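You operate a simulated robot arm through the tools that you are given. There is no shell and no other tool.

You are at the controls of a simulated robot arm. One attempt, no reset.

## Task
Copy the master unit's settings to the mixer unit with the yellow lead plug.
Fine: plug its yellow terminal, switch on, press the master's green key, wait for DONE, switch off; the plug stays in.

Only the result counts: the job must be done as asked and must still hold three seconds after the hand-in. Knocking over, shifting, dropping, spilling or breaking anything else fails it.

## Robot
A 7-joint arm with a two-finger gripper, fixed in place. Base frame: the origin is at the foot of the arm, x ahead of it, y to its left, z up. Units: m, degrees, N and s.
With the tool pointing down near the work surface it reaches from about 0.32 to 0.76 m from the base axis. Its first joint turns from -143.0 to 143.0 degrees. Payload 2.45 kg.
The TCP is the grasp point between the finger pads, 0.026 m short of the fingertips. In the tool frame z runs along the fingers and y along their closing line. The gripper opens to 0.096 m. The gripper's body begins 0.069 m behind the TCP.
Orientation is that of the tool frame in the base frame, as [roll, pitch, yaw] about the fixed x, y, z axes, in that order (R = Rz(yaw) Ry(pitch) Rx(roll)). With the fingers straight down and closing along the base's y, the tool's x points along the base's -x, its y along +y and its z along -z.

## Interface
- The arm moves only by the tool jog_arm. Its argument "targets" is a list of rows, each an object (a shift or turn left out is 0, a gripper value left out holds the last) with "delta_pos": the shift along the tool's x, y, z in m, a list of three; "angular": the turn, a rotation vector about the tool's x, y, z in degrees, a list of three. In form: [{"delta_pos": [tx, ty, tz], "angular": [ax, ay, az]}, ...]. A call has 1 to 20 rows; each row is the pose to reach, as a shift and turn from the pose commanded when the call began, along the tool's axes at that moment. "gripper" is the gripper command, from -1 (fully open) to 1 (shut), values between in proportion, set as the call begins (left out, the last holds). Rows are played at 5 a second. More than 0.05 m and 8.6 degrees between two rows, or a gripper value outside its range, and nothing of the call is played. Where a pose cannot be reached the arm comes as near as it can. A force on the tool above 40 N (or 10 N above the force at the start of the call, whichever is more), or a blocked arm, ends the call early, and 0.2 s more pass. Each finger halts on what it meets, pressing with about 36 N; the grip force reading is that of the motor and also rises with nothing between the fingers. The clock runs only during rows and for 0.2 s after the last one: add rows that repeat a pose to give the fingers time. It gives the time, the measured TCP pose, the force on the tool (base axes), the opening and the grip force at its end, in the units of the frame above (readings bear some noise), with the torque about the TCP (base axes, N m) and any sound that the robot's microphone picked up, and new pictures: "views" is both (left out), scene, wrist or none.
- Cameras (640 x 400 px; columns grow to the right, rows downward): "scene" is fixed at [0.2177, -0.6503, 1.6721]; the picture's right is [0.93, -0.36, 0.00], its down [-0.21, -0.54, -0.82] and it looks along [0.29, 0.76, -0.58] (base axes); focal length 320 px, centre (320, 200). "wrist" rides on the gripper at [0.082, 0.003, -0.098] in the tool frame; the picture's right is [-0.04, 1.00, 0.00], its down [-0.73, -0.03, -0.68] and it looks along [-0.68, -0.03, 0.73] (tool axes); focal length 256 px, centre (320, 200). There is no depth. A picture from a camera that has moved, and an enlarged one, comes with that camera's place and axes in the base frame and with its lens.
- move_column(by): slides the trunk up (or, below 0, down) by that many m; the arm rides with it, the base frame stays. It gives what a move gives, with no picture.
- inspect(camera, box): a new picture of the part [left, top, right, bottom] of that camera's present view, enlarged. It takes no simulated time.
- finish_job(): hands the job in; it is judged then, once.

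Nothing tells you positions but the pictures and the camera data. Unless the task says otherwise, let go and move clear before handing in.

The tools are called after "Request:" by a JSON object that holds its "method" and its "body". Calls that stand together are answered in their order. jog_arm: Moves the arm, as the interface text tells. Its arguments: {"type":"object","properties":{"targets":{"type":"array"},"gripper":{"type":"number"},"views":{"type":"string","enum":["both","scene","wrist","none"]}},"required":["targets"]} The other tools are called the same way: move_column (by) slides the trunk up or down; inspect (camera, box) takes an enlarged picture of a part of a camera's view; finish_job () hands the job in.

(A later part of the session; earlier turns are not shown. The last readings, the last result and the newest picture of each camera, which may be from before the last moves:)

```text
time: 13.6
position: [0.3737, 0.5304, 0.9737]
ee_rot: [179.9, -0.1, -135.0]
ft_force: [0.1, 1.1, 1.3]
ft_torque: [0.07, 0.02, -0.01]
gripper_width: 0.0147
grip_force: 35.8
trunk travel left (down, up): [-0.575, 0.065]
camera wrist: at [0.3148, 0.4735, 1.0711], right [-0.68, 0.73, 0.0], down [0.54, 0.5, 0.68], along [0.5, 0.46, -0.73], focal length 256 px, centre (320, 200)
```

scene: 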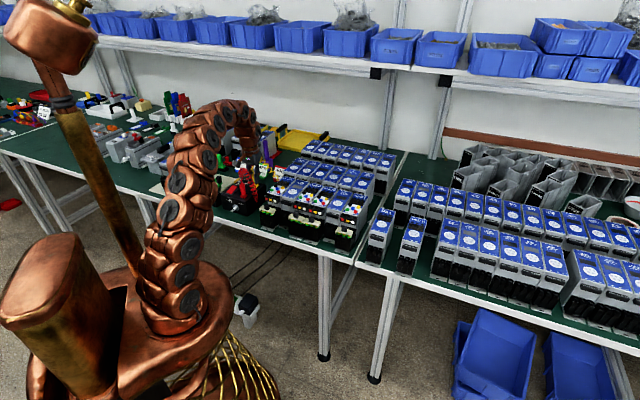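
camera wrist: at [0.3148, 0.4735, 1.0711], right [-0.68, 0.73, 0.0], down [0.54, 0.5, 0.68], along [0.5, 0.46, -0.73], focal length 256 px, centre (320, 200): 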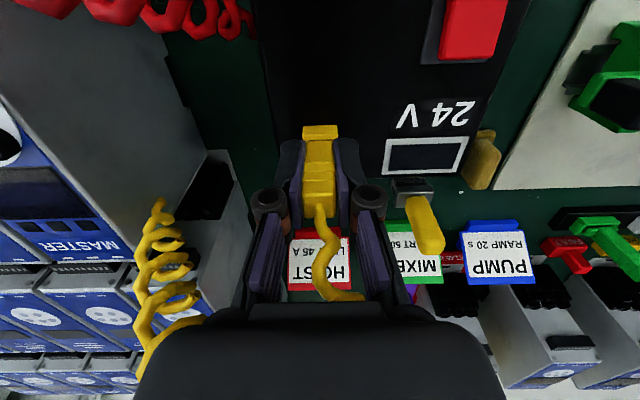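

The gripper holds the plug (14.7 mm between pads, 36 N). I'll draw it straight up slowly and check that the box stays put.

Request:
{"method": "jog_arm", "body": {"targets": [{"delta_pos": [0, 0, -0.006]}, {"delta_pos": [0, 0, -0.012]}, {"delta_pos": [0, 0, -0.02]}, {"delta_pos": [0, 0, -0.03]}, {"delta_pos": [0, 0, -0.03]}]}}

```text
time: 14.8
position: [0.3747, 0.5299, 1.0024]
ee_rot: [180.0, 0.0, -135.0]
ft_force: [-0.1, 0.6, -0.8]
ft_torque: [-0.01, 0.01, 0.0]
gripper_width: 0.0147
grip_force: 36.0
trunk travel left (down, up): [-0.575, 0.065]
camera wrist: at [0.3148, 0.4737, 1.1016], right [-0.68, 0.73, 0.0], down [0.54, 0.5, 0.68], along [0.5, 0.46, -0.73], focal length 256 px, centre (320, 200)
```

scene: 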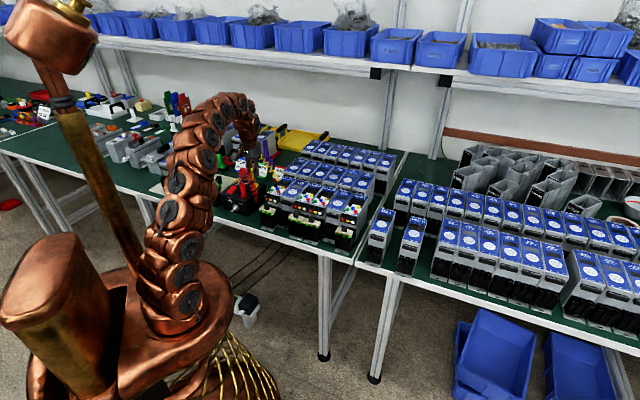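
wrist: 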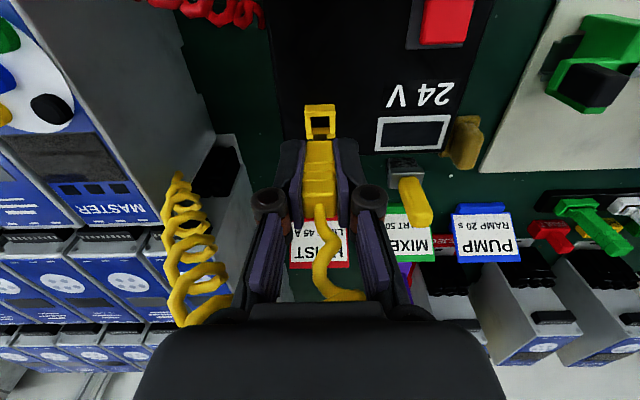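

Request:
{"method": "inspect", "body": {"camera": "wrist", "box": [270, 80, 380, 220]}}

Request:
{"method": "inspect", "body": {"camera": "scene", "box": [235, 140, 285, 210]}}

```text
2.86 times, centred on (325, 150) of wrist
camera zoom: at [0.3148, 0.4737, 1.1016], right [-0.68, 0.73, 0.0], down [0.54, 0.5, 0.68], along [0.5, 0.46, -0.73], focal length 731 px, centre (306, 343)
```

zoom: 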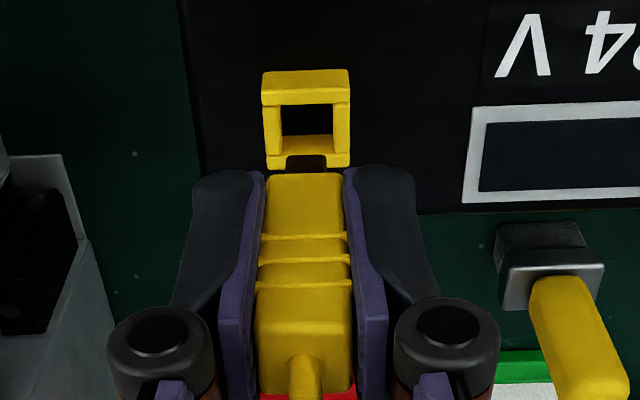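

```text
5.71 times, centred on (260, 175) of scene
camera zoom: at [0.2177, -0.6503, 1.6721], right [0.93, -0.36, 0.0], down [-0.21, -0.54, -0.82], along [0.29, 0.76, -0.58], focal length 1828 px, centre (663, 343)
```

zoom: 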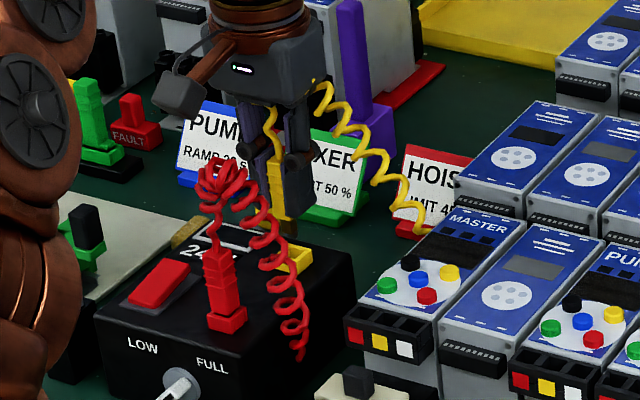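

The yellow "flange" was the parking socket; the plug itself is out with a dark tip below its body, and the box hasn't moved. I'll raise it further and examine the tip.

Request:
{"method": "jog_arm", "body": {"targets": [{"delta_pos": [0, 0, -0.015]}, {"delta_pos": [0, 0, -0.03]}, {"delta_pos": [0, 0, -0.045]}, {"delta_pos": [0, 0, -0.06]}, {"delta_pos": [0, 0, -0.06]}]}}

Request:
{"method": "inspect", "body": {"camera": "wrist", "box": [270, 60, 380, 220]}}

Request:
{"method": "inspect", "body": {"camera": "scene", "box": [235, 130, 285, 200]}}

```text
time: 16.0
position: [0.3736, 0.5289, 1.0624]
ee_rot: [180.0, 0.1, -135.0]
ft_force: [-1.0, -0.2, -0.6]
ft_torque: [0.02, 0.04, 0.0]
gripper_width: 0.0147
grip_force: 36.0
trunk travel left (down, up): [-0.575, 0.065]
camera wrist: at [0.3146, 0.4737, 1.161], right [-0.68, 0.74, 0.0], down [0.54, 0.5, 0.68], along [0.5, 0.46, -0.73], focal length 256 px, centre (320, 200)
```

scene: 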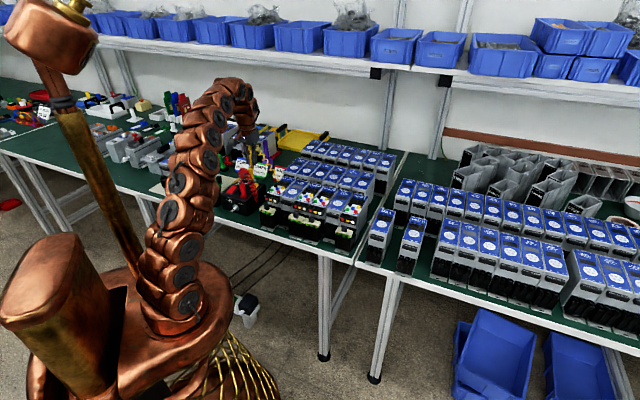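
wrist: 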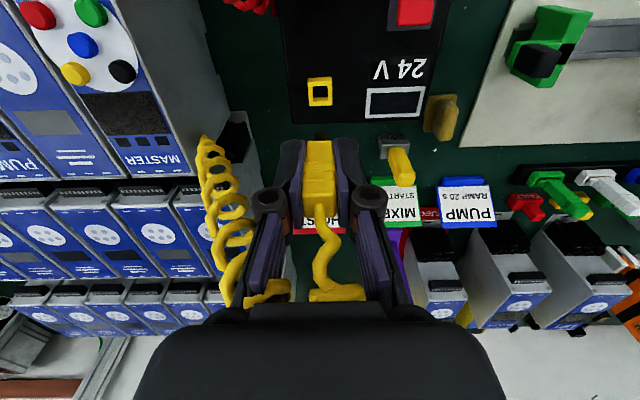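

```text
2.50 times, centred on (325, 140) of wrist
camera zoom: at [0.3146, 0.4737, 1.161], right [-0.68, 0.74, 0.0], down [0.54, 0.5, 0.68], along [0.5, 0.46, -0.73], focal length 640 px, centre (308, 350)
```

zoom: 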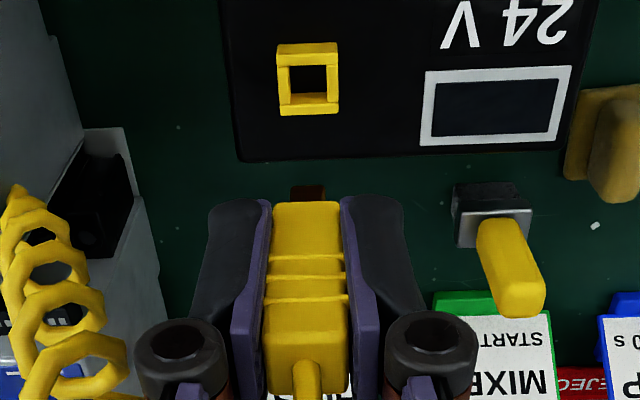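

```text
5.71 times, centred on (260, 165) of scene
camera zoom: at [0.2177, -0.6503, 1.6721], right [0.93, -0.36, 0.0], down [-0.21, -0.54, -0.82], along [0.29, 0.76, -0.58], focal length 1828 px, centre (663, 400)
```

zoom: 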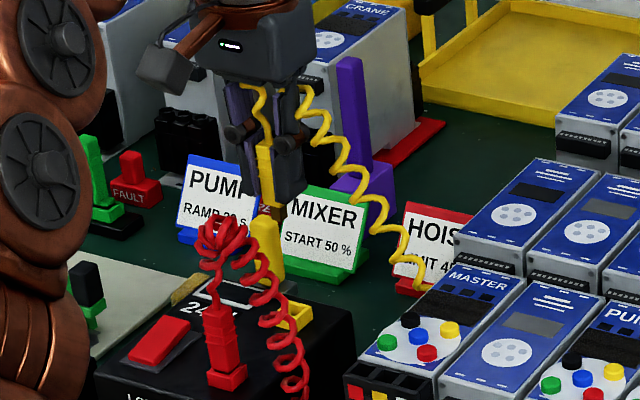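

The plug has a short dark tip about 8 mm wide and 12 mm long, ending roughly 43 mm below the TCP. I'll carry it at a safe height across the front of the units to a spot just in front of the mixer's terminals.

Request:
{"method": "jog_arm", "body": {"targets": [{"delta_pos": [0.0141, -0.0368, -0.01]}, {"delta_pos": [0.0283, -0.0736, -0.0176]}, {"delta_pos": [0.0424, -0.1105, -0.0176]}, {"delta_pos": [0.0565, -0.1473, -0.0176]}, {"delta_pos": [0.0707, -0.1841, -0.0176]}, {"delta_pos": [0.0848, -0.2209, -0.0176]}, {"delta_pos": [0.0989, -0.2578, -0.0176]}, {"delta_pos": [0.1131, -0.2946, -0.0176]}, {"delta_pos": [0.1272, -0.3314, -0.0176]}, {"delta_pos": [0.1272, -0.3314, -0.0176]}]}}

Request:
{"method": "inspect", "body": {"camera": "wrist", "box": [250, 60, 390, 200]}}

Request:
{"method": "inspect", "body": {"camera": "scene", "box": [230, 150, 360, 230]}}

```text
time: 18.2
position: [0.5181, 0.2032, 1.0812]
ee_rot: [180.0, 0.0, -135.0]
ft_force: [-0.1, -0.7, -0.7]
ft_torque: [-0.02, 0.01, -0.03]
gripper_width: 0.0149
grip_force: 36.2
trunk travel left (down, up): [-0.575, 0.065]
camera wrist: at [0.4591, 0.1476, 1.179], right [-0.68, 0.73, 0.0], down [0.54, 0.5, 0.68], along [0.5, 0.46, -0.73], focal length 256 px, centre (320, 200)
```

scene: 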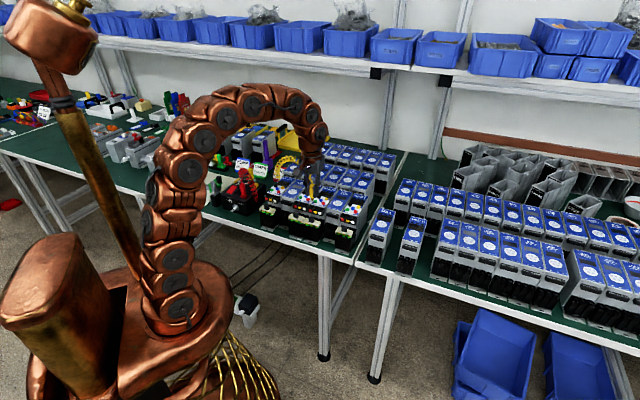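
wrist: 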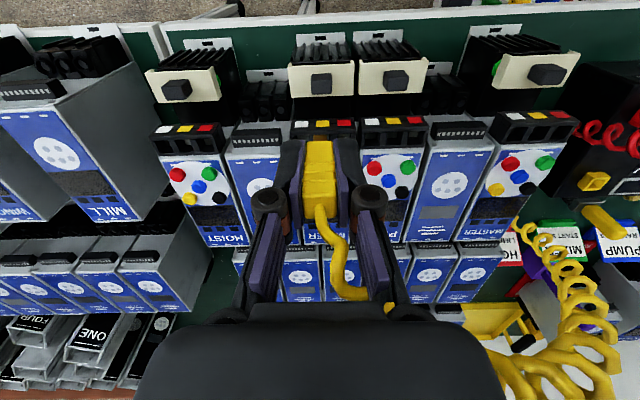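

```text
2.86 times, centred on (320, 130) of wrist
camera zoom: at [0.4591, 0.1476, 1.179], right [-0.68, 0.73, 0.0], down [0.54, 0.5, 0.68], along [0.5, 0.46, -0.73], focal length 731 px, centre (320, 400)
```

zoom: 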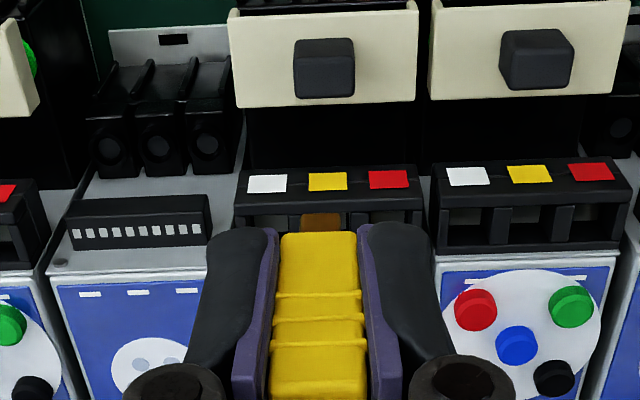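

```text
4.92 times, centred on (295, 190) of scene
camera zoom: at [0.2177, -0.6503, 1.6721], right [0.93, -0.36, 0.0], down [-0.21, -0.54, -0.82], along [0.29, 0.76, -0.58], focal length 1575 px, centre (443, 249)
```

zoom: 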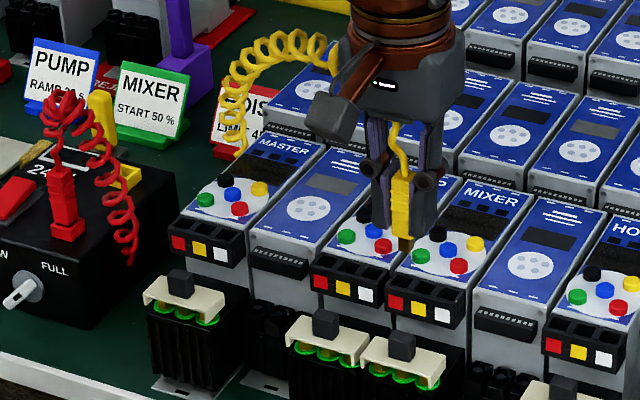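

Request:
{"method": "inspect", "body": {"camera": "wrist", "box": [295, 110, 350, 150]}}

Request:
{"method": "inspect", "body": {"camera": "scene", "box": [300, 190, 340, 225]}}

Request:
{"method": "inspect", "body": {"camera": "wrist", "box": [350, 100, 440, 160]}}

```text
10.00 times, centred on (322, 130) of wrist
camera zoom: at [0.4591, 0.1476, 1.179], right [-0.68, 0.73, 0.0], down [0.54, 0.5, 0.68], along [0.5, 0.46, -0.73], focal length 2560 px, centre (295, 900)
```

zoom: 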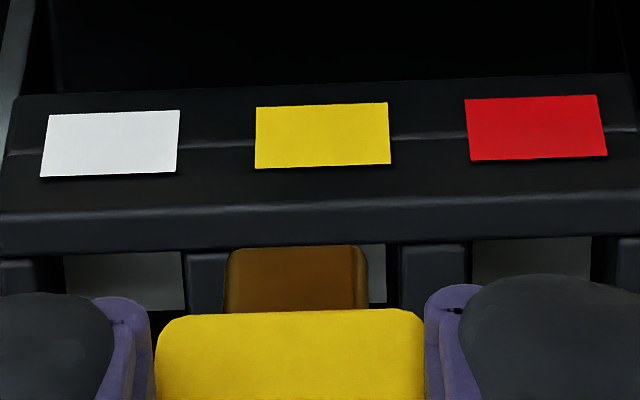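

```text
11.43 times, centred on (320, 208) of scene
camera zoom: at [0.2177, -0.6503, 1.6721], right [0.93, -0.36, 0.0], down [-0.21, -0.54, -0.82], along [0.29, 0.76, -0.58], focal length 3657 px, centre (320, 114)
```

zoom: 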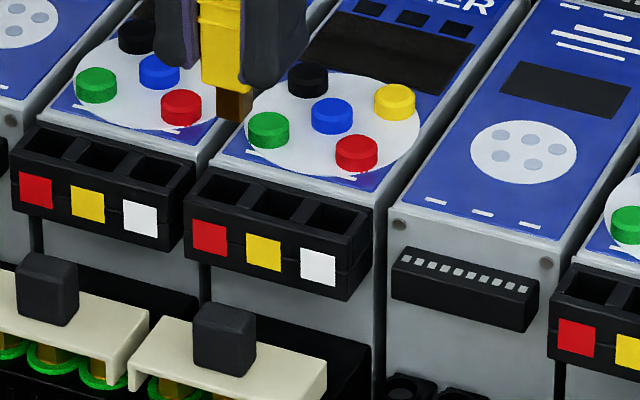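

```text
6.67 times, centred on (395, 130) of wrist
camera zoom: at [0.4591, 0.1476, 1.179], right [-0.68, 0.73, 0.0], down [0.54, 0.5, 0.68], along [0.5, 0.46, -0.73], focal length 1707 px, centre (-180, 667)
```

zoom: 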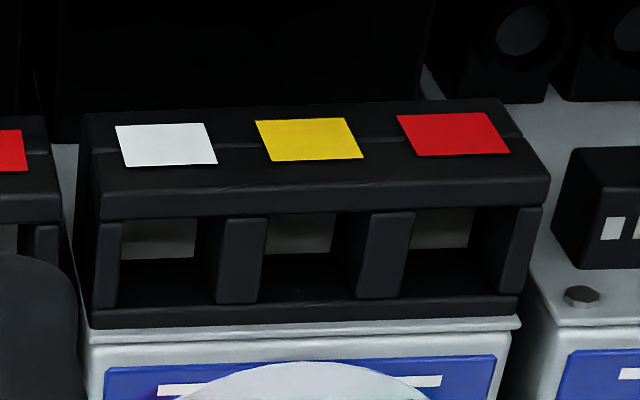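

The held plug's tip and the mixer's yellow slot are laterally aligned; the slot is about 41 mm further forward. I'll move over it with the tip still above the block and look again.

Request:
{"method": "jog_arm", "body": {"targets": [{"delta_pos": [-0.02, 0, 0.005]}, {"delta_pos": [-0.041, 0, 0.01]}, {"delta_pos": [-0.041, 0, 0.025]}, {"delta_pos": [-0.041, 0, 0.041]}, {"delta_pos": [-0.041, 0, 0.041]}]}}

Request:
{"method": "inspect", "body": {"camera": "wrist", "box": [285, 90, 355, 160]}}

Request:
{"method": "inspect", "body": {"camera": "scene", "box": [300, 185, 340, 225]}}

```text
time: 19.4
position: [0.547, 0.2328, 1.0401]
ee_rot: [-180.0, 0.0, -135.0]
ft_force: [-0.5, -0.2, -0.9]
ft_torque: [0.0, -0.01, -0.03]
gripper_width: 0.0148
grip_force: 35.9
trunk travel left (down, up): [-0.575, 0.065]
camera wrist: at [0.4879, 0.1774, 1.1378], right [-0.68, 0.73, 0.0], down [0.54, 0.5, 0.68], along [0.5, 0.46, -0.73], focal length 256 px, centre (320, 200)
```

scene: 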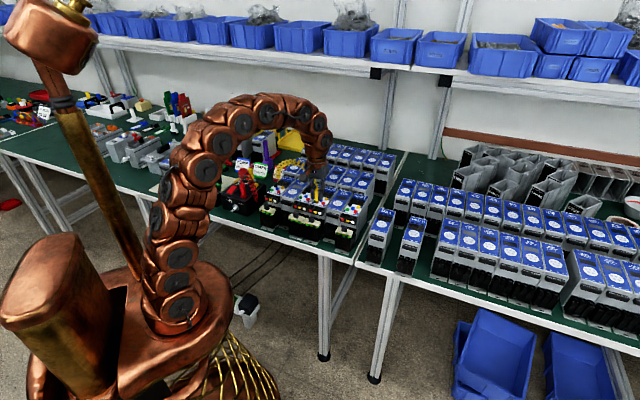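
wrist: 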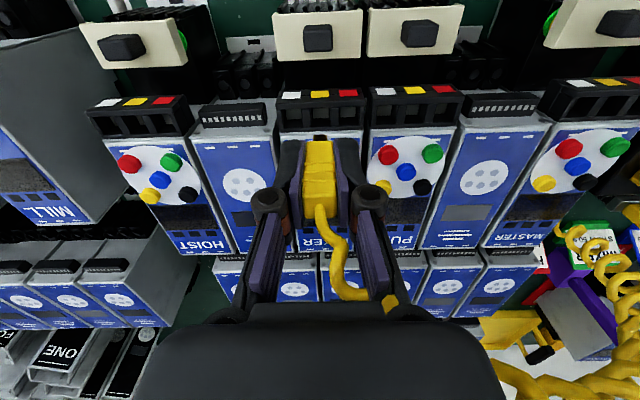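

```text
5.71 times, centred on (320, 125) of wrist
camera zoom: at [0.4879, 0.1774, 1.1378], right [-0.68, 0.73, 0.0], down [0.54, 0.5, 0.68], along [0.5, 0.46, -0.73], focal length 1463 px, centre (320, 629)
```

zoom: 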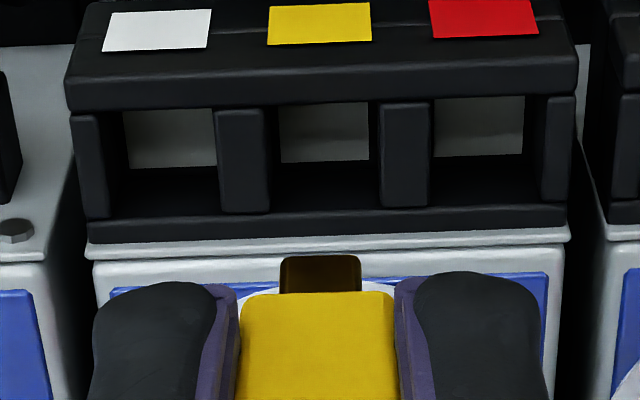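

```text
10.00 times, centred on (320, 205) of scene
camera zoom: at [0.2177, -0.6503, 1.6721], right [0.93, -0.36, 0.0], down [-0.21, -0.54, -0.82], along [0.29, 0.76, -0.58], focal length 3200 px, centre (320, 150)
```

zoom: 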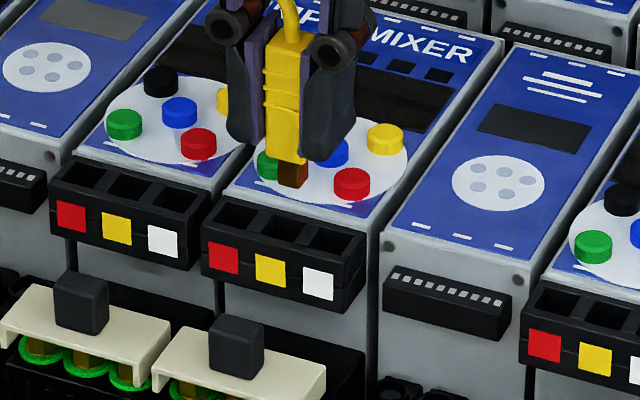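

The slot appears laterally aligned but about 8 mm nearer the robot than the tip, judging from both cameras. I'll shift back by that and re-check from both views before lowering.

Request:
{"method": "jog_arm", "body": {"targets": [{"delta_pos": [0.004, 0, 0]}, {"delta_pos": [0.0075, 0, 0]}, {"delta_pos": [0.0075, 0, 0.004]}, {"delta_pos": [0.0075, 0, 0.004]}]}}

Request:
{"method": "inspect", "body": {"camera": "wrist", "box": [285, 90, 355, 160]}}

Request:
{"method": "inspect", "body": {"camera": "scene", "box": [305, 190, 335, 220]}}

```text
time: 20.4
position: [0.5423, 0.2289, 1.0343]
ee_rot: [-180.0, 0.0, -135.0]
ft_force: [-0.2, 0.6, -0.4]
ft_torque: [-0.02, -0.04, 0.02]
gripper_width: 0.015
grip_force: 36.2
trunk travel left (down, up): [-0.575, 0.065]
camera wrist: at [0.4832, 0.1728, 1.1338], right [-0.68, 0.73, 0.0], down [0.54, 0.5, 0.68], along [0.5, 0.46, -0.73], focal length 256 px, centre (320, 200)
```

scene: 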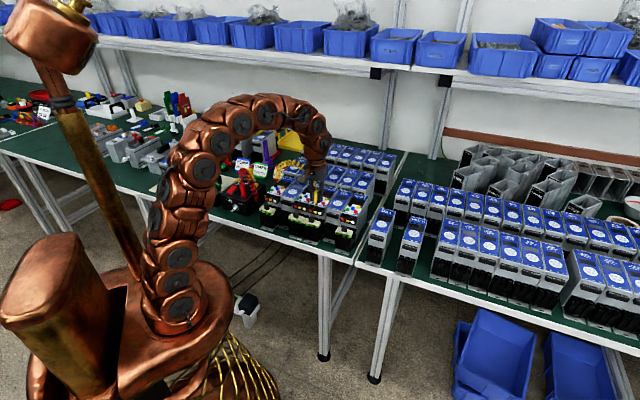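
wrist: 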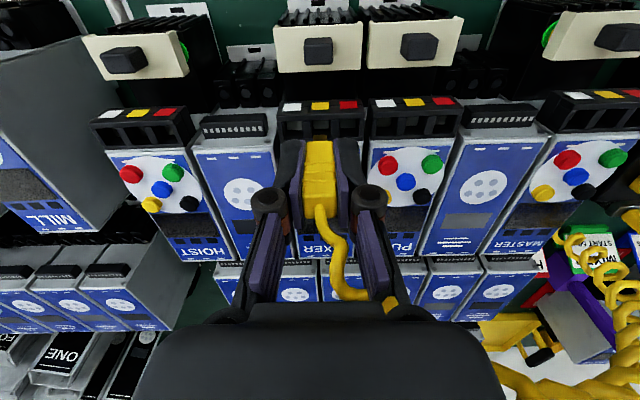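

```text
5.71 times, centred on (320, 125) of wrist
camera zoom: at [0.4832, 0.1728, 1.1338], right [-0.68, 0.73, 0.0], down [0.54, 0.5, 0.68], along [0.5, 0.46, -0.73], focal length 1463 px, centre (320, 629)
```

zoom: 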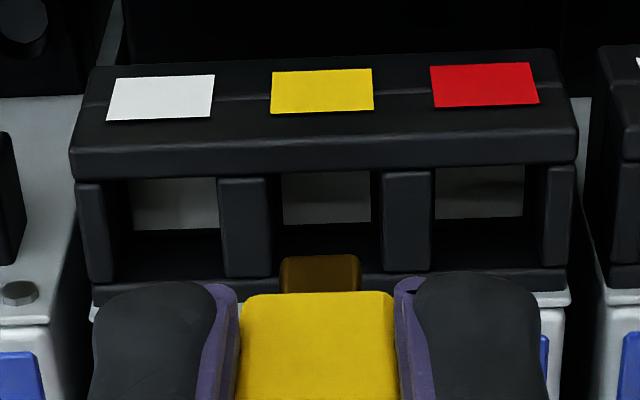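

```text
13.33 times, centred on (320, 205) of scene
camera zoom: at [0.2177, -0.6503, 1.6721], right [0.93, -0.36, 0.0], down [-0.21, -0.54, -0.82], along [0.29, 0.76, -0.58], focal length 4266 px, centre (320, 133)
```

zoom: 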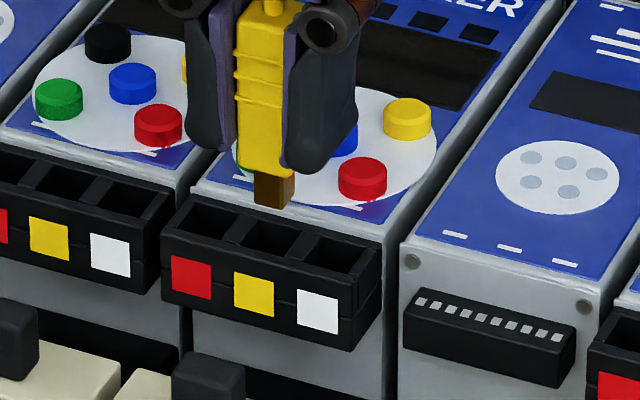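

The tip is now right over the yellow slot in both views, about 1 cm above the block. I'll lower it in small steps.

Request:
{"method": "jog_arm", "body": {"targets": [{"delta_pos": [0.0005, 0.0003, 0.005]}, {"delta_pos": [0.0008, 0.0004, 0.01]}, {"delta_pos": [0.0008, 0.0004, 0.014]}, {"delta_pos": [0.0008, 0.0004, 0.014]}]}}

Request:
{"method": "inspect", "body": {"camera": "wrist", "box": [285, 100, 355, 170]}}

Request:
{"method": "inspect", "body": {"camera": "scene", "box": [305, 190, 335, 220]}}

```text
time: 21.4
position: [0.5415, 0.2281, 1.0219]
ee_rot: [179.9, -0.1, -135.0]
ft_force: [1.1, 0.1, 0.2]
ft_torque: [-0.02, 0.01, -0.03]
gripper_width: 0.0149
grip_force: 35.7
trunk travel left (down, up): [-0.575, 0.065]
camera wrist: at [0.4821, 0.1725, 1.1197], right [-0.68, 0.73, 0.0], down [0.54, 0.5, 0.68], along [0.5, 0.46, -0.73], focal length 256 px, centre (320, 200)
```

scene: 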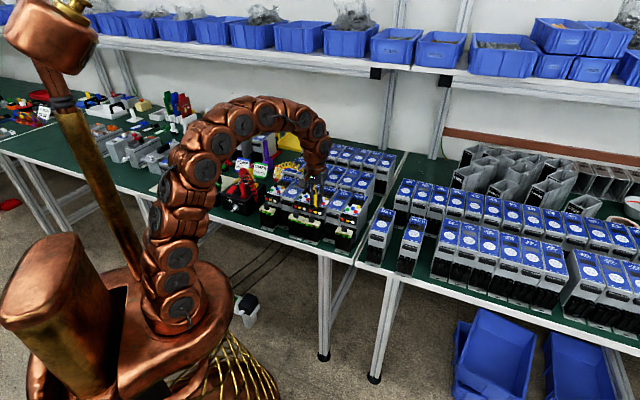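
wrist: 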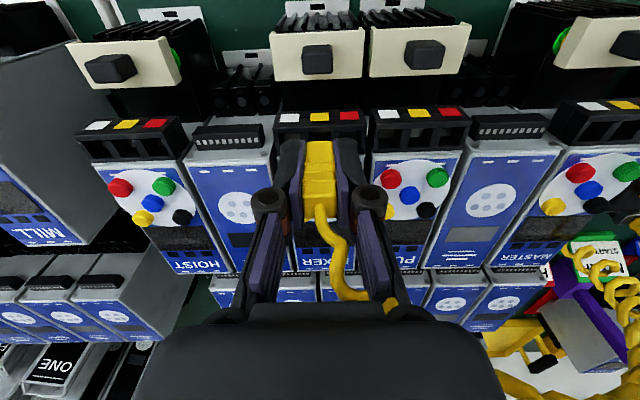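

```text
5.71 times, centred on (320, 135) of wrist
camera zoom: at [0.4821, 0.1725, 1.1197], right [-0.68, 0.73, 0.0], down [0.54, 0.5, 0.68], along [0.5, 0.46, -0.73], focal length 1463 px, centre (320, 571)
```

zoom: 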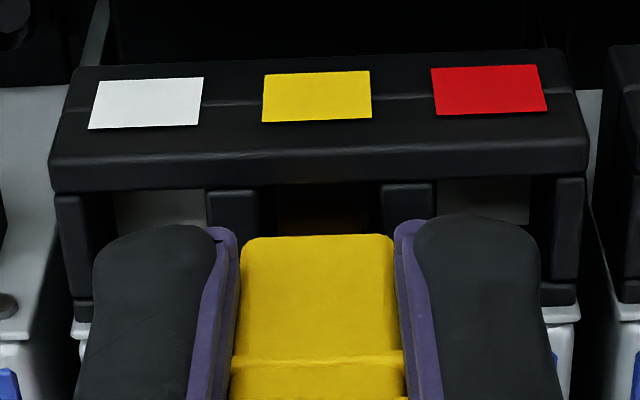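

```text
13.33 times, centred on (320, 205) of scene
camera zoom: at [0.2177, -0.6503, 1.6721], right [0.93, -0.36, 0.0], down [-0.21, -0.54, -0.82], along [0.29, 0.76, -0.58], focal length 4266 px, centre (320, 133)
```

zoom: 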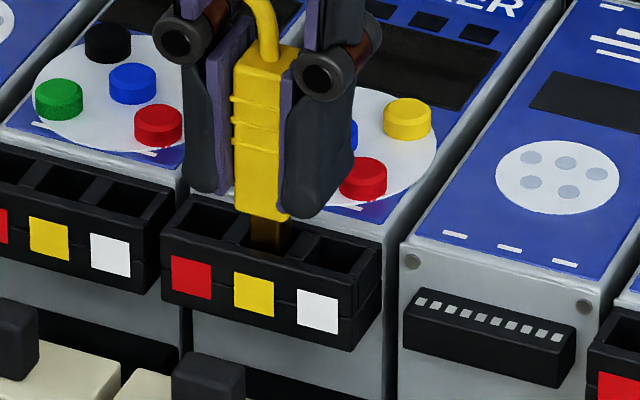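

The tip is entering the yellow slot with no contact force. I'll keep lowering until the body seats.

Request:
{"method": "jog_arm", "body": {"targets": [{"delta_pos": [0, 0, 0.003]}, {"delta_pos": [0, 0, 0.006]}, {"delta_pos": [0, 0, 0.008]}, {"delta_pos": [0, 0, 0.01]}, {"delta_pos": [0, 0, 0.012]}]}}

Request:
{"method": "inspect", "body": {"camera": "wrist", "box": [285, 100, 355, 170]}}

Request:
{"method": "inspect", "body": {"camera": "scene", "box": [305, 190, 335, 220]}}

```text
time: 22.6
position: [0.5413, 0.2273, 1.0109]
ee_rot: [-179.8, 0.2, -135.0]
ft_force: [0.0, -0.4, 16.3]
ft_torque: [-0.03, -0.04, 0.02]
gripper_width: 0.0149
grip_force: 36.0
trunk travel left (down, up): [-0.575, 0.065]
camera wrist: at [0.482, 0.1724, 1.1095], right [-0.68, 0.73, 0.0], down [0.54, 0.5, 0.68], along [0.5, 0.46, -0.73], focal length 256 px, centre (320, 200)
```

scene: 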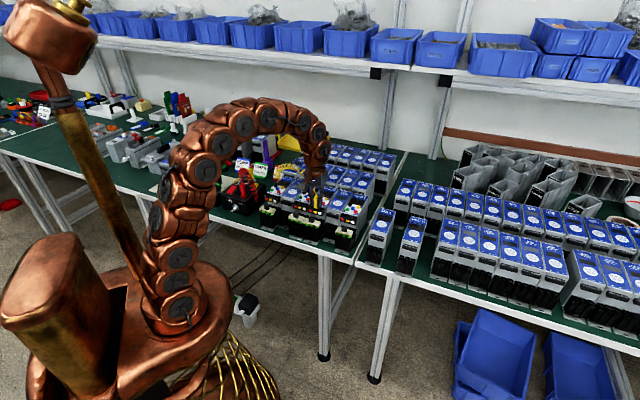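
wrist: 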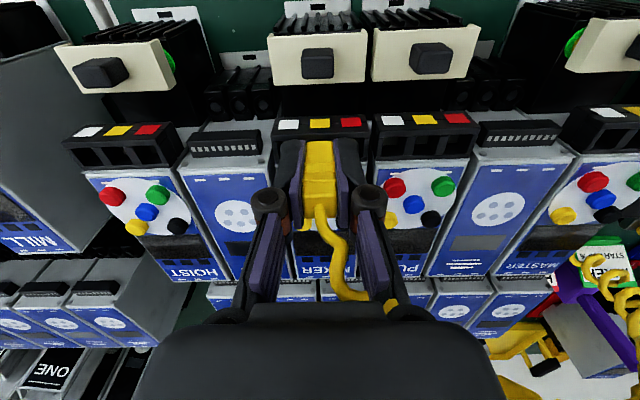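

```text
5.71 times, centred on (320, 135) of wrist
camera zoom: at [0.482, 0.1724, 1.1095], right [-0.68, 0.73, 0.0], down [0.54, 0.5, 0.68], along [0.5, 0.46, -0.73], focal length 1463 px, centre (320, 571)
```

zoom: 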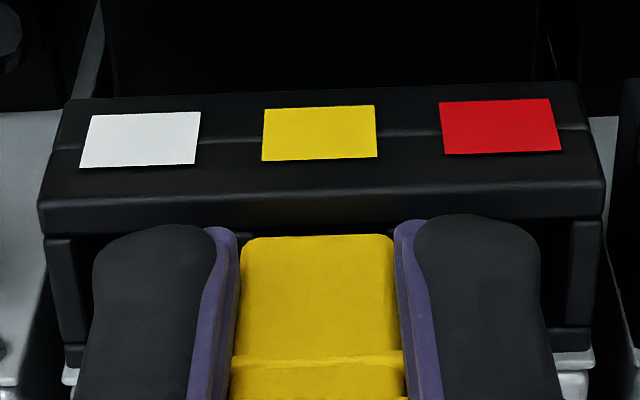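

```text
13.33 times, centred on (320, 205) of scene
camera zoom: at [0.2177, -0.6503, 1.6721], right [0.93, -0.36, 0.0], down [-0.21, -0.54, -0.82], along [0.29, 0.76, -0.58], focal length 4266 px, centre (320, 133)
```

zoom: 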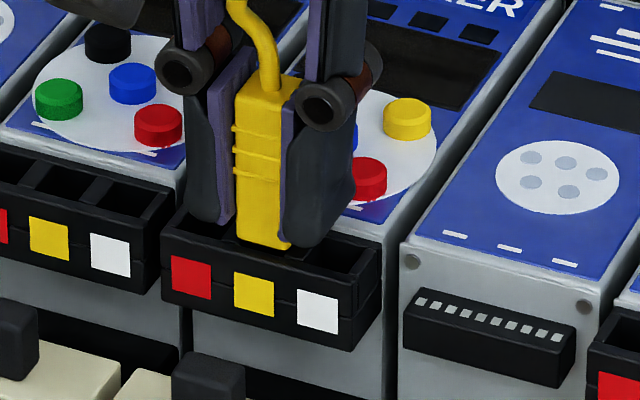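

The body has seated on the block with about 16 N of upward contact at TCP z = 1.011. I'll open the gripper partway and confirm the plug stays.

Request:
{"method": "jog_arm", "body": {"targets": [{"delta_pos": [0, 0, -0.0005]}, {"delta_pos": [0, 0, -0.001]}, {"delta_pos": [0, 0, -0.001]}, {"delta_pos": [0, 0, -0.001]}], "gripper": -0.2}}

Request:
{"method": "inspect", "body": {"camera": "wrist", "box": [270, 100, 370, 230]}}

Request:
{"method": "inspect", "body": {"camera": "scene", "box": [300, 180, 340, 225]}}

```text
time: 23.6
position: [0.5413, 0.2276, 1.0102]
ee_rot: [180.0, 0.0, -135.1]
ft_force: [-0.4, 0.4, -0.2]
ft_torque: [0.02, 0.03, -0.01]
gripper_width: 0.0576
grip_force: 0.1
trunk travel left (down, up): [-0.575, 0.065]
camera wrist: at [0.4822, 0.1726, 1.1087], right [-0.68, 0.73, 0.0], down [0.54, 0.5, 0.68], along [0.5, 0.46, -0.73], focal length 256 px, centre (320, 200)
```

scene: 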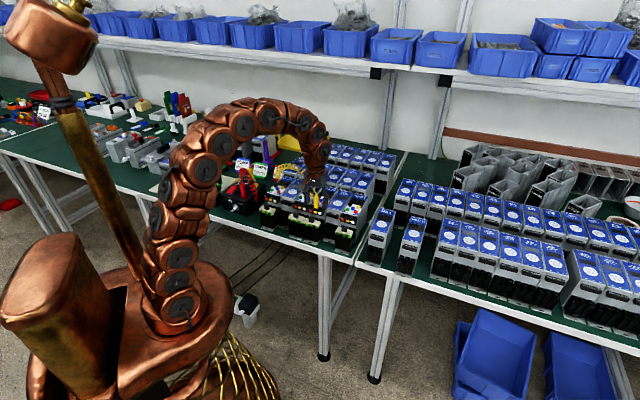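
wrist: 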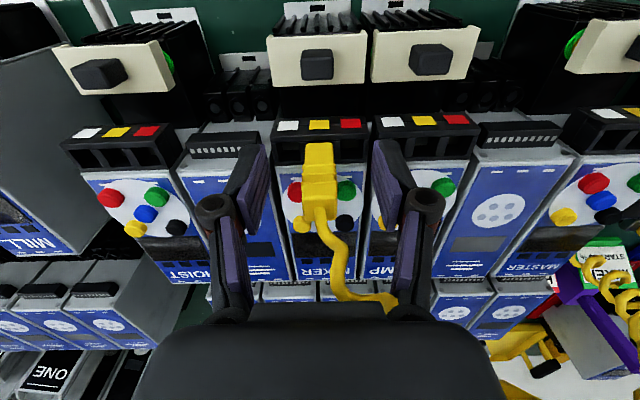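

```text
3.08 times, centred on (320, 165) of wrist
camera zoom: at [0.4822, 0.1726, 1.1087], right [-0.68, 0.73, 0.0], down [0.54, 0.5, 0.68], along [0.5, 0.46, -0.73], focal length 788 px, centre (320, 308)
```

zoom: 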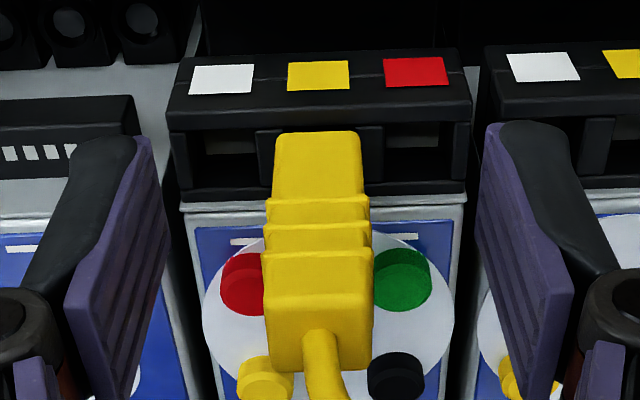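

```text
8.89 times, centred on (320, 202) of scene
camera zoom: at [0.2177, -0.6503, 1.6721], right [0.93, -0.36, 0.0], down [-0.21, -0.54, -0.82], along [0.29, 0.76, -0.58], focal length 2844 px, centre (320, 178)
```

zoom: 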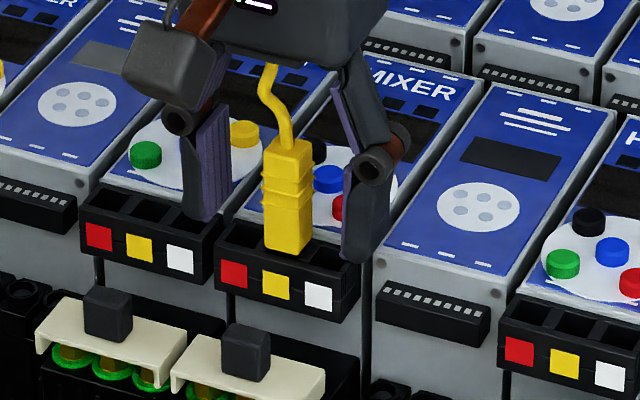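

The plug stands upright and seated in the mixer's yellow terminal. I'll retreat upward and back, then tilt the camera for a low frontal look at the mixer's switch.

Request:
{"method": "jog_arm", "body": {"targets": [{"delta_pos": [0, 0, -0.02]}, {"delta_pos": [0, 0, -0.05]}, {"delta_pos": [0, 0, -0.085]}, {"delta_pos": [0.04, 0, -0.085]}, {"delta_pos": [0.08, 0, -0.085], "angular": [0, -7, 0]}, {"delta_pos": [0.12, 0, -0.07], "angular": [0, -14, 0]}, {"delta_pos": [0.16, 0, -0.04], "angular": [0, -21, 0]}, {"delta_pos": [0.18, 0, 0.0], "angular": [0, -28, 0]}, {"delta_pos": [0.19, 0, 0.03], "angular": [0, -35, 0]}, {"delta_pos": [0.19, 0, 0.03], "angular": [0, -35, 0]}]}}

Request:
{"method": "inspect", "body": {"camera": "wrist", "box": [280, 80, 400, 260]}}

Request:
{"method": "inspect", "body": {"camera": "scene", "box": [250, 160, 350, 240]}}

```text
time: 25.8
position: [0.45, 0.0942, 1.0112]
ee_rot: [-179.9, 32.6, -135.0]
ft_force: [0.2, 0.8, 0.3]
ft_torque: [-0.03, -0.06, -0.06]
gripper_width: 0.0575
grip_force: 0.1
out of reach, approached as far as the arm can: row 9, 10
trunk travel left (down, up): [-0.575, 0.065]
camera wrist: at [0.3631, 0.0099, 1.0514], right [-0.68, 0.73, 0.02], down [0.2, 0.16, 0.97], along [0.7, 0.66, -0.25], focal length 256 px, centre (320, 200)
```

scene: 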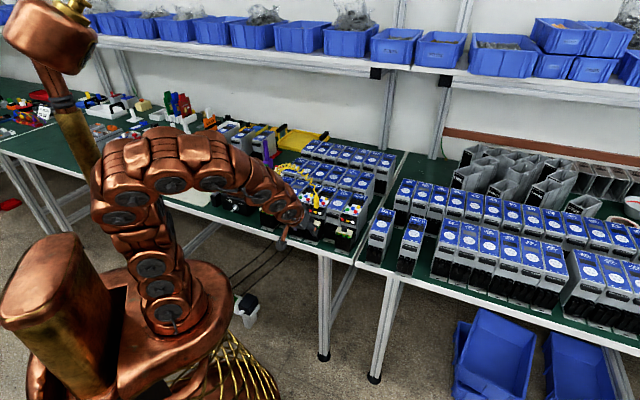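
wrist: 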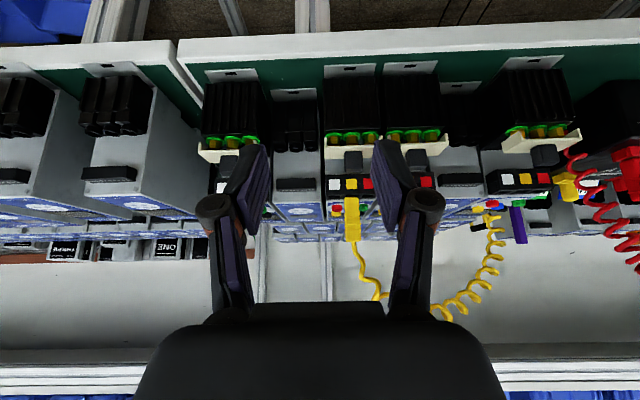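

```text
2.22 times, centred on (340, 170) of wrist
camera zoom: at [0.3631, 0.0099, 1.0514], right [-0.68, 0.73, 0.02], down [0.2, 0.16, 0.97], along [0.7, 0.66, -0.25], focal length 569 px, centre (276, 267)
```

zoom: 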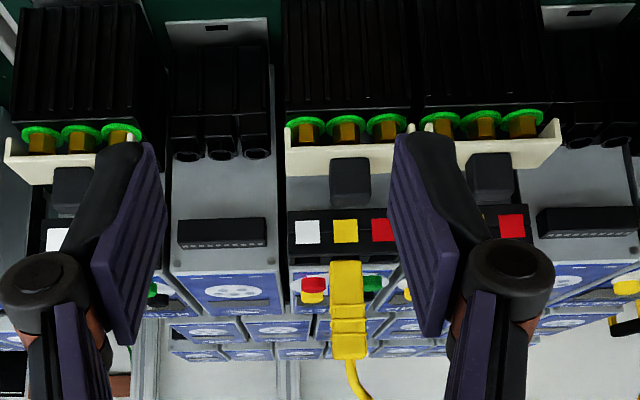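

```text
5.00 times, centred on (300, 200) of scene
camera zoom: at [0.2177, -0.6503, 1.6721], right [0.93, -0.36, 0.0], down [-0.21, -0.54, -0.82], along [0.29, 0.76, -0.58], focal length 1600 px, centre (420, 200)
```

zoom: 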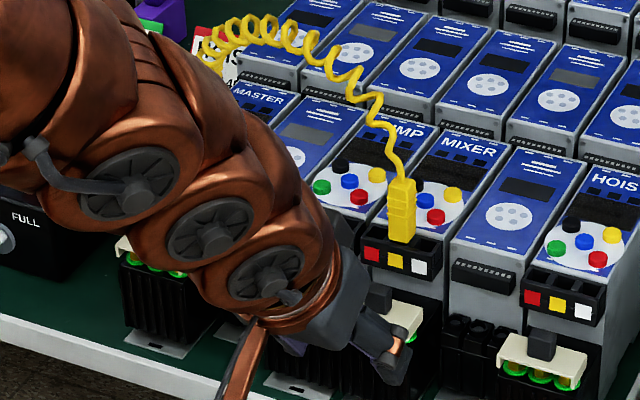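

Request:
{"method": "inspect", "body": {"camera": "wrist", "box": [315, 110, 385, 200]}}

Request:
{"method": "inspect", "body": {"camera": "wrist", "box": [490, 100, 590, 220]}}

Request:
{"method": "inspect", "body": {"camera": "wrist", "box": [320, 170, 390, 250]}}

```text
4.44 times, centred on (350, 155) of wrist
camera zoom: at [0.3631, 0.0099, 1.0514], right [-0.68, 0.73, 0.02], down [0.2, 0.16, 0.97], along [0.7, 0.66, -0.25], focal length 1138 px, centre (187, 400)
```

zoom: 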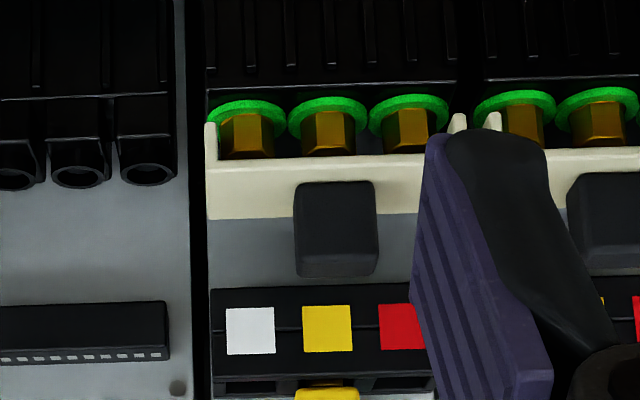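

```text
3.33 times, centred on (540, 160) of wrist
camera zoom: at [0.3631, 0.0099, 1.0514], right [-0.68, 0.73, 0.02], down [0.2, 0.16, 0.97], along [0.7, 0.66, -0.25], focal length 853 px, centre (-413, 333)
```

zoom: 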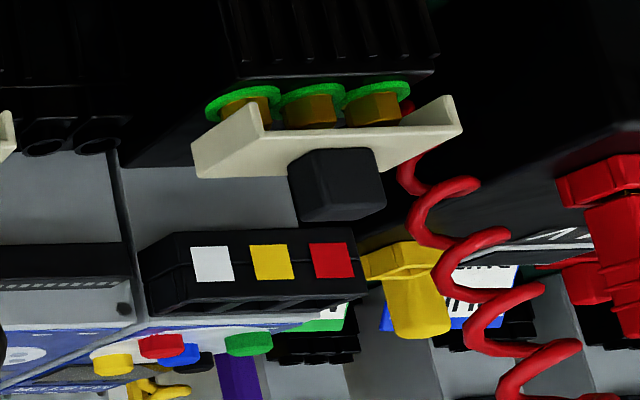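

```text
5.00 times, centred on (355, 210) of wrist
camera zoom: at [0.3631, 0.0099, 1.0514], right [-0.68, 0.73, 0.02], down [0.2, 0.16, 0.97], along [0.7, 0.66, -0.25], focal length 1280 px, centre (145, 150)
```

zoom: 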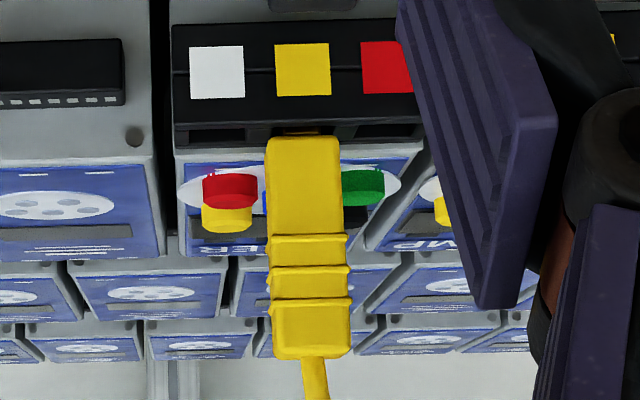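

The cream bridge with the knob hovers over the contacts, so pressing down looks like "on". I'll close the gripper, bring the tool upright and hover over the mixer's knob to line up.

Request:
{"method": "jog_arm", "body": {"targets": [{"delta_pos": [-0.027, 0.006, 0.0009], "angular": [0, 6.5, 0]}, {"delta_pos": [-0.054, 0.012, 0.0017], "angular": [0, 13, 0]}, {"delta_pos": [-0.081, 0.018, 0.0026], "angular": [0, 19.5, 0]}, {"delta_pos": [-0.108, 0.024, 0.0034], "angular": [0, 26, 0]}, {"delta_pos": [-0.1348, 0.0296, 0.0043], "angular": [0, 32.6, 0]}, {"delta_pos": [-0.1348, 0.0296, 0.0043], "angular": [0, 32.6, 0]}], "gripper": 1}}

Request:
{"method": "inspect", "body": {"camera": "wrist", "box": [250, 40, 390, 200]}}

Request:
{"method": "inspect", "body": {"camera": "scene", "box": [290, 170, 350, 240]}}

```text
time: 27.2
position: [0.5112, 0.1942, 1.0877]
ee_rot: [180.0, 2.2, -135.0]
ft_force: [-0.4, -0.3, -0.7]
ft_torque: [0.0, 0.01, 0.0]
gripper_width: 0.0
grip_force: 28.4
trunk travel left (down, up): [-0.575, 0.065]
camera wrist: at [0.4483, 0.136, 1.1819], right [-0.68, 0.73, 0.0], down [0.52, 0.48, 0.71], along [0.52, 0.48, -0.71], focal length 256 px, centre (320, 200)
```

scene: 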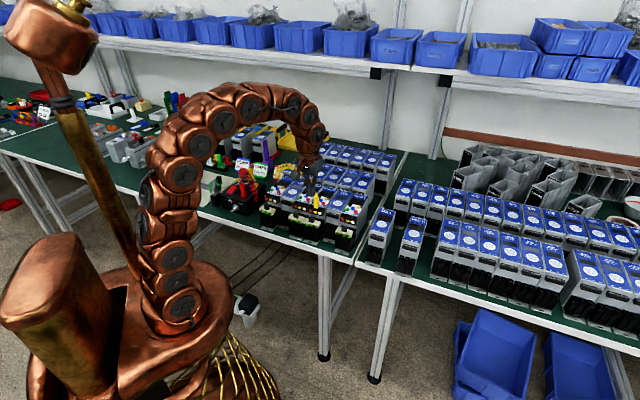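
wrist: 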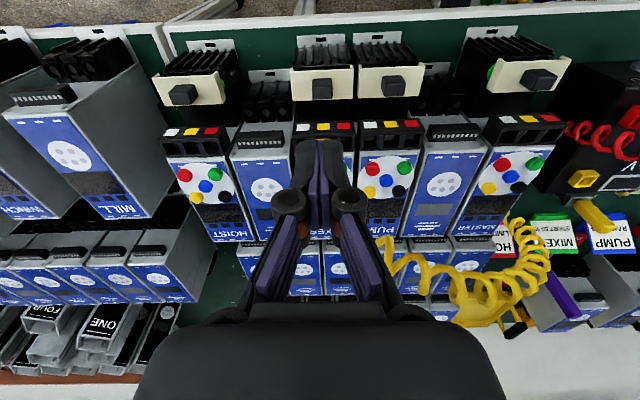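

```text
2.50 times, centred on (320, 120) of wrist
camera zoom: at [0.4483, 0.136, 1.1819], right [-0.68, 0.73, 0.0], down [0.52, 0.48, 0.71], along [0.52, 0.48, -0.71], focal length 640 px, centre (320, 400)
```

zoom: 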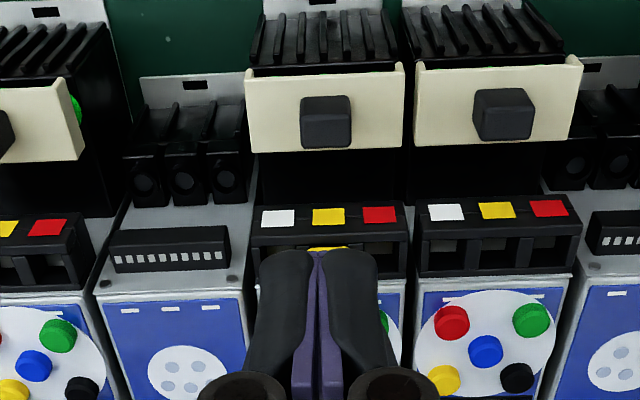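

```text
5.71 times, centred on (320, 205) of scene
camera zoom: at [0.2177, -0.6503, 1.6721], right [0.93, -0.36, 0.0], down [-0.21, -0.54, -0.82], along [0.29, 0.76, -0.58], focal length 1828 px, centre (320, 171)
```

zoom: 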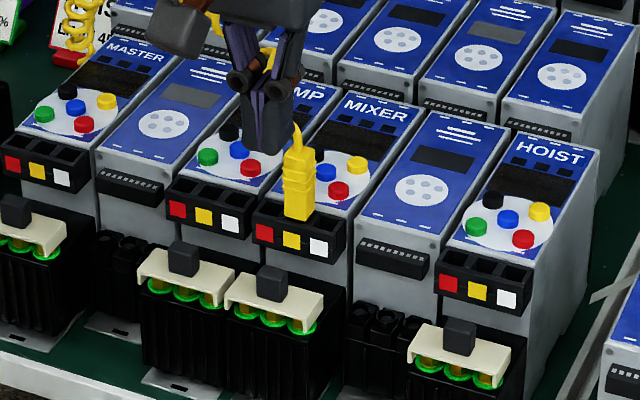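

The tool is still tilted 2° and the knob is a couple of millimetres off. I'll level the tool, adjust and descend to just above the knob.

Request:
{"method": "jog_arm", "body": {"targets": [{"delta_pos": [0, 0.0022, 0.01], "angular": [0, 2.2, 0]}, {"delta_pos": [0, 0.0022, 0.03], "angular": [0, 2.2, 0]}, {"delta_pos": [0, 0.0022, 0.055], "angular": [0, 2.2, 0]}, {"delta_pos": [0, 0.0022, 0.055], "angular": [0, 2.2, 0]}]}}

Request:
{"method": "inspect", "body": {"camera": "wrist", "box": [260, 60, 380, 190]}}

Request:
{"method": "inspect", "body": {"camera": "scene", "box": [295, 180, 345, 235]}}

```text
time: 28.2
position: [0.5115, 0.1973, 1.0326]
ee_rot: [-180.0, 0.2, -135.0]
ft_force: [0.5, 0.0, -0.1]
ft_torque: [0.01, 0.02, -0.02]
gripper_width: 0.0002
grip_force: 28.6
trunk travel left (down, up): [-0.575, 0.065]
camera wrist: at [0.4518, 0.1414, 1.1303], right [-0.68, 0.73, 0.0], down [0.54, 0.5, 0.68], along [0.5, 0.46, -0.73], focal length 256 px, centre (320, 200)
```

scene: 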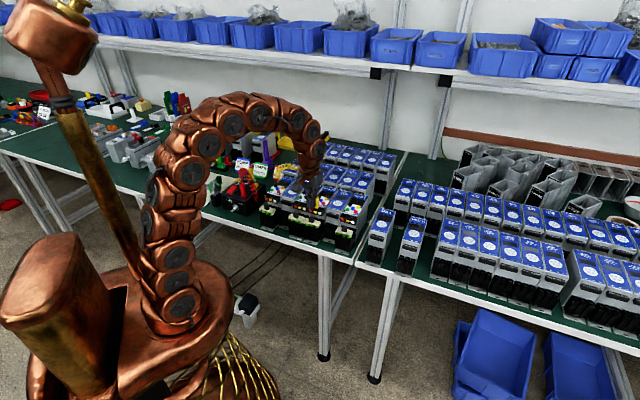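
wrist: 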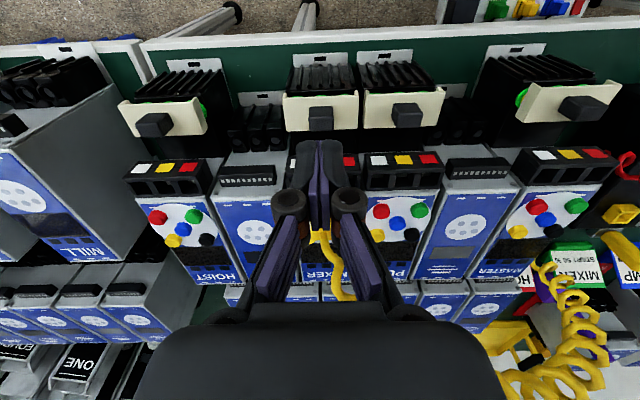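

```text
3.08 times, centred on (320, 125) of wrist
camera zoom: at [0.4518, 0.1414, 1.1303], right [-0.68, 0.73, 0.0], down [0.54, 0.5, 0.68], along [0.5, 0.46, -0.73], focal length 788 px, centre (320, 431)
```

zoom: 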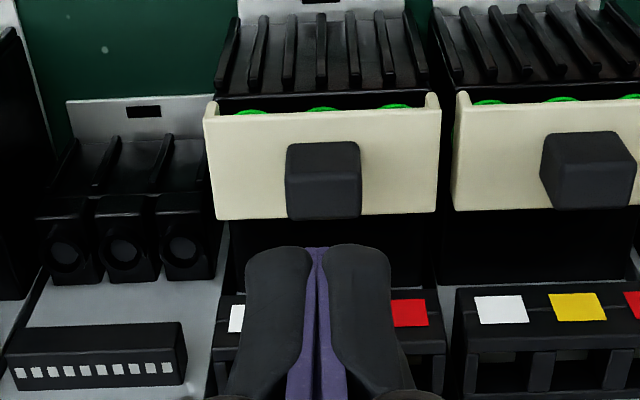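

```text
7.27 times, centred on (320, 208) of scene
camera zoom: at [0.2177, -0.6503, 1.6721], right [0.93, -0.36, 0.0], down [-0.21, -0.54, -0.82], along [0.29, 0.76, -0.58], focal length 2327 px, centre (320, 146)
```

zoom: 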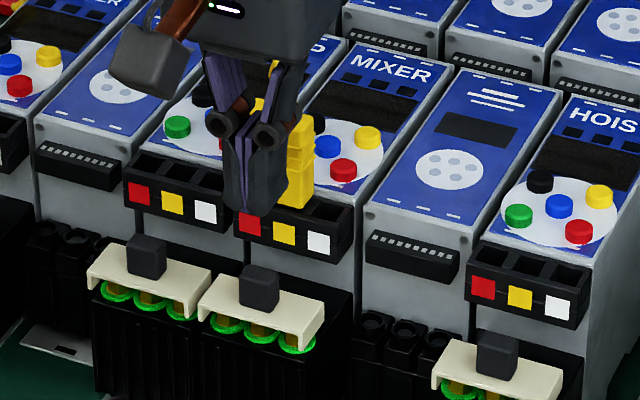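

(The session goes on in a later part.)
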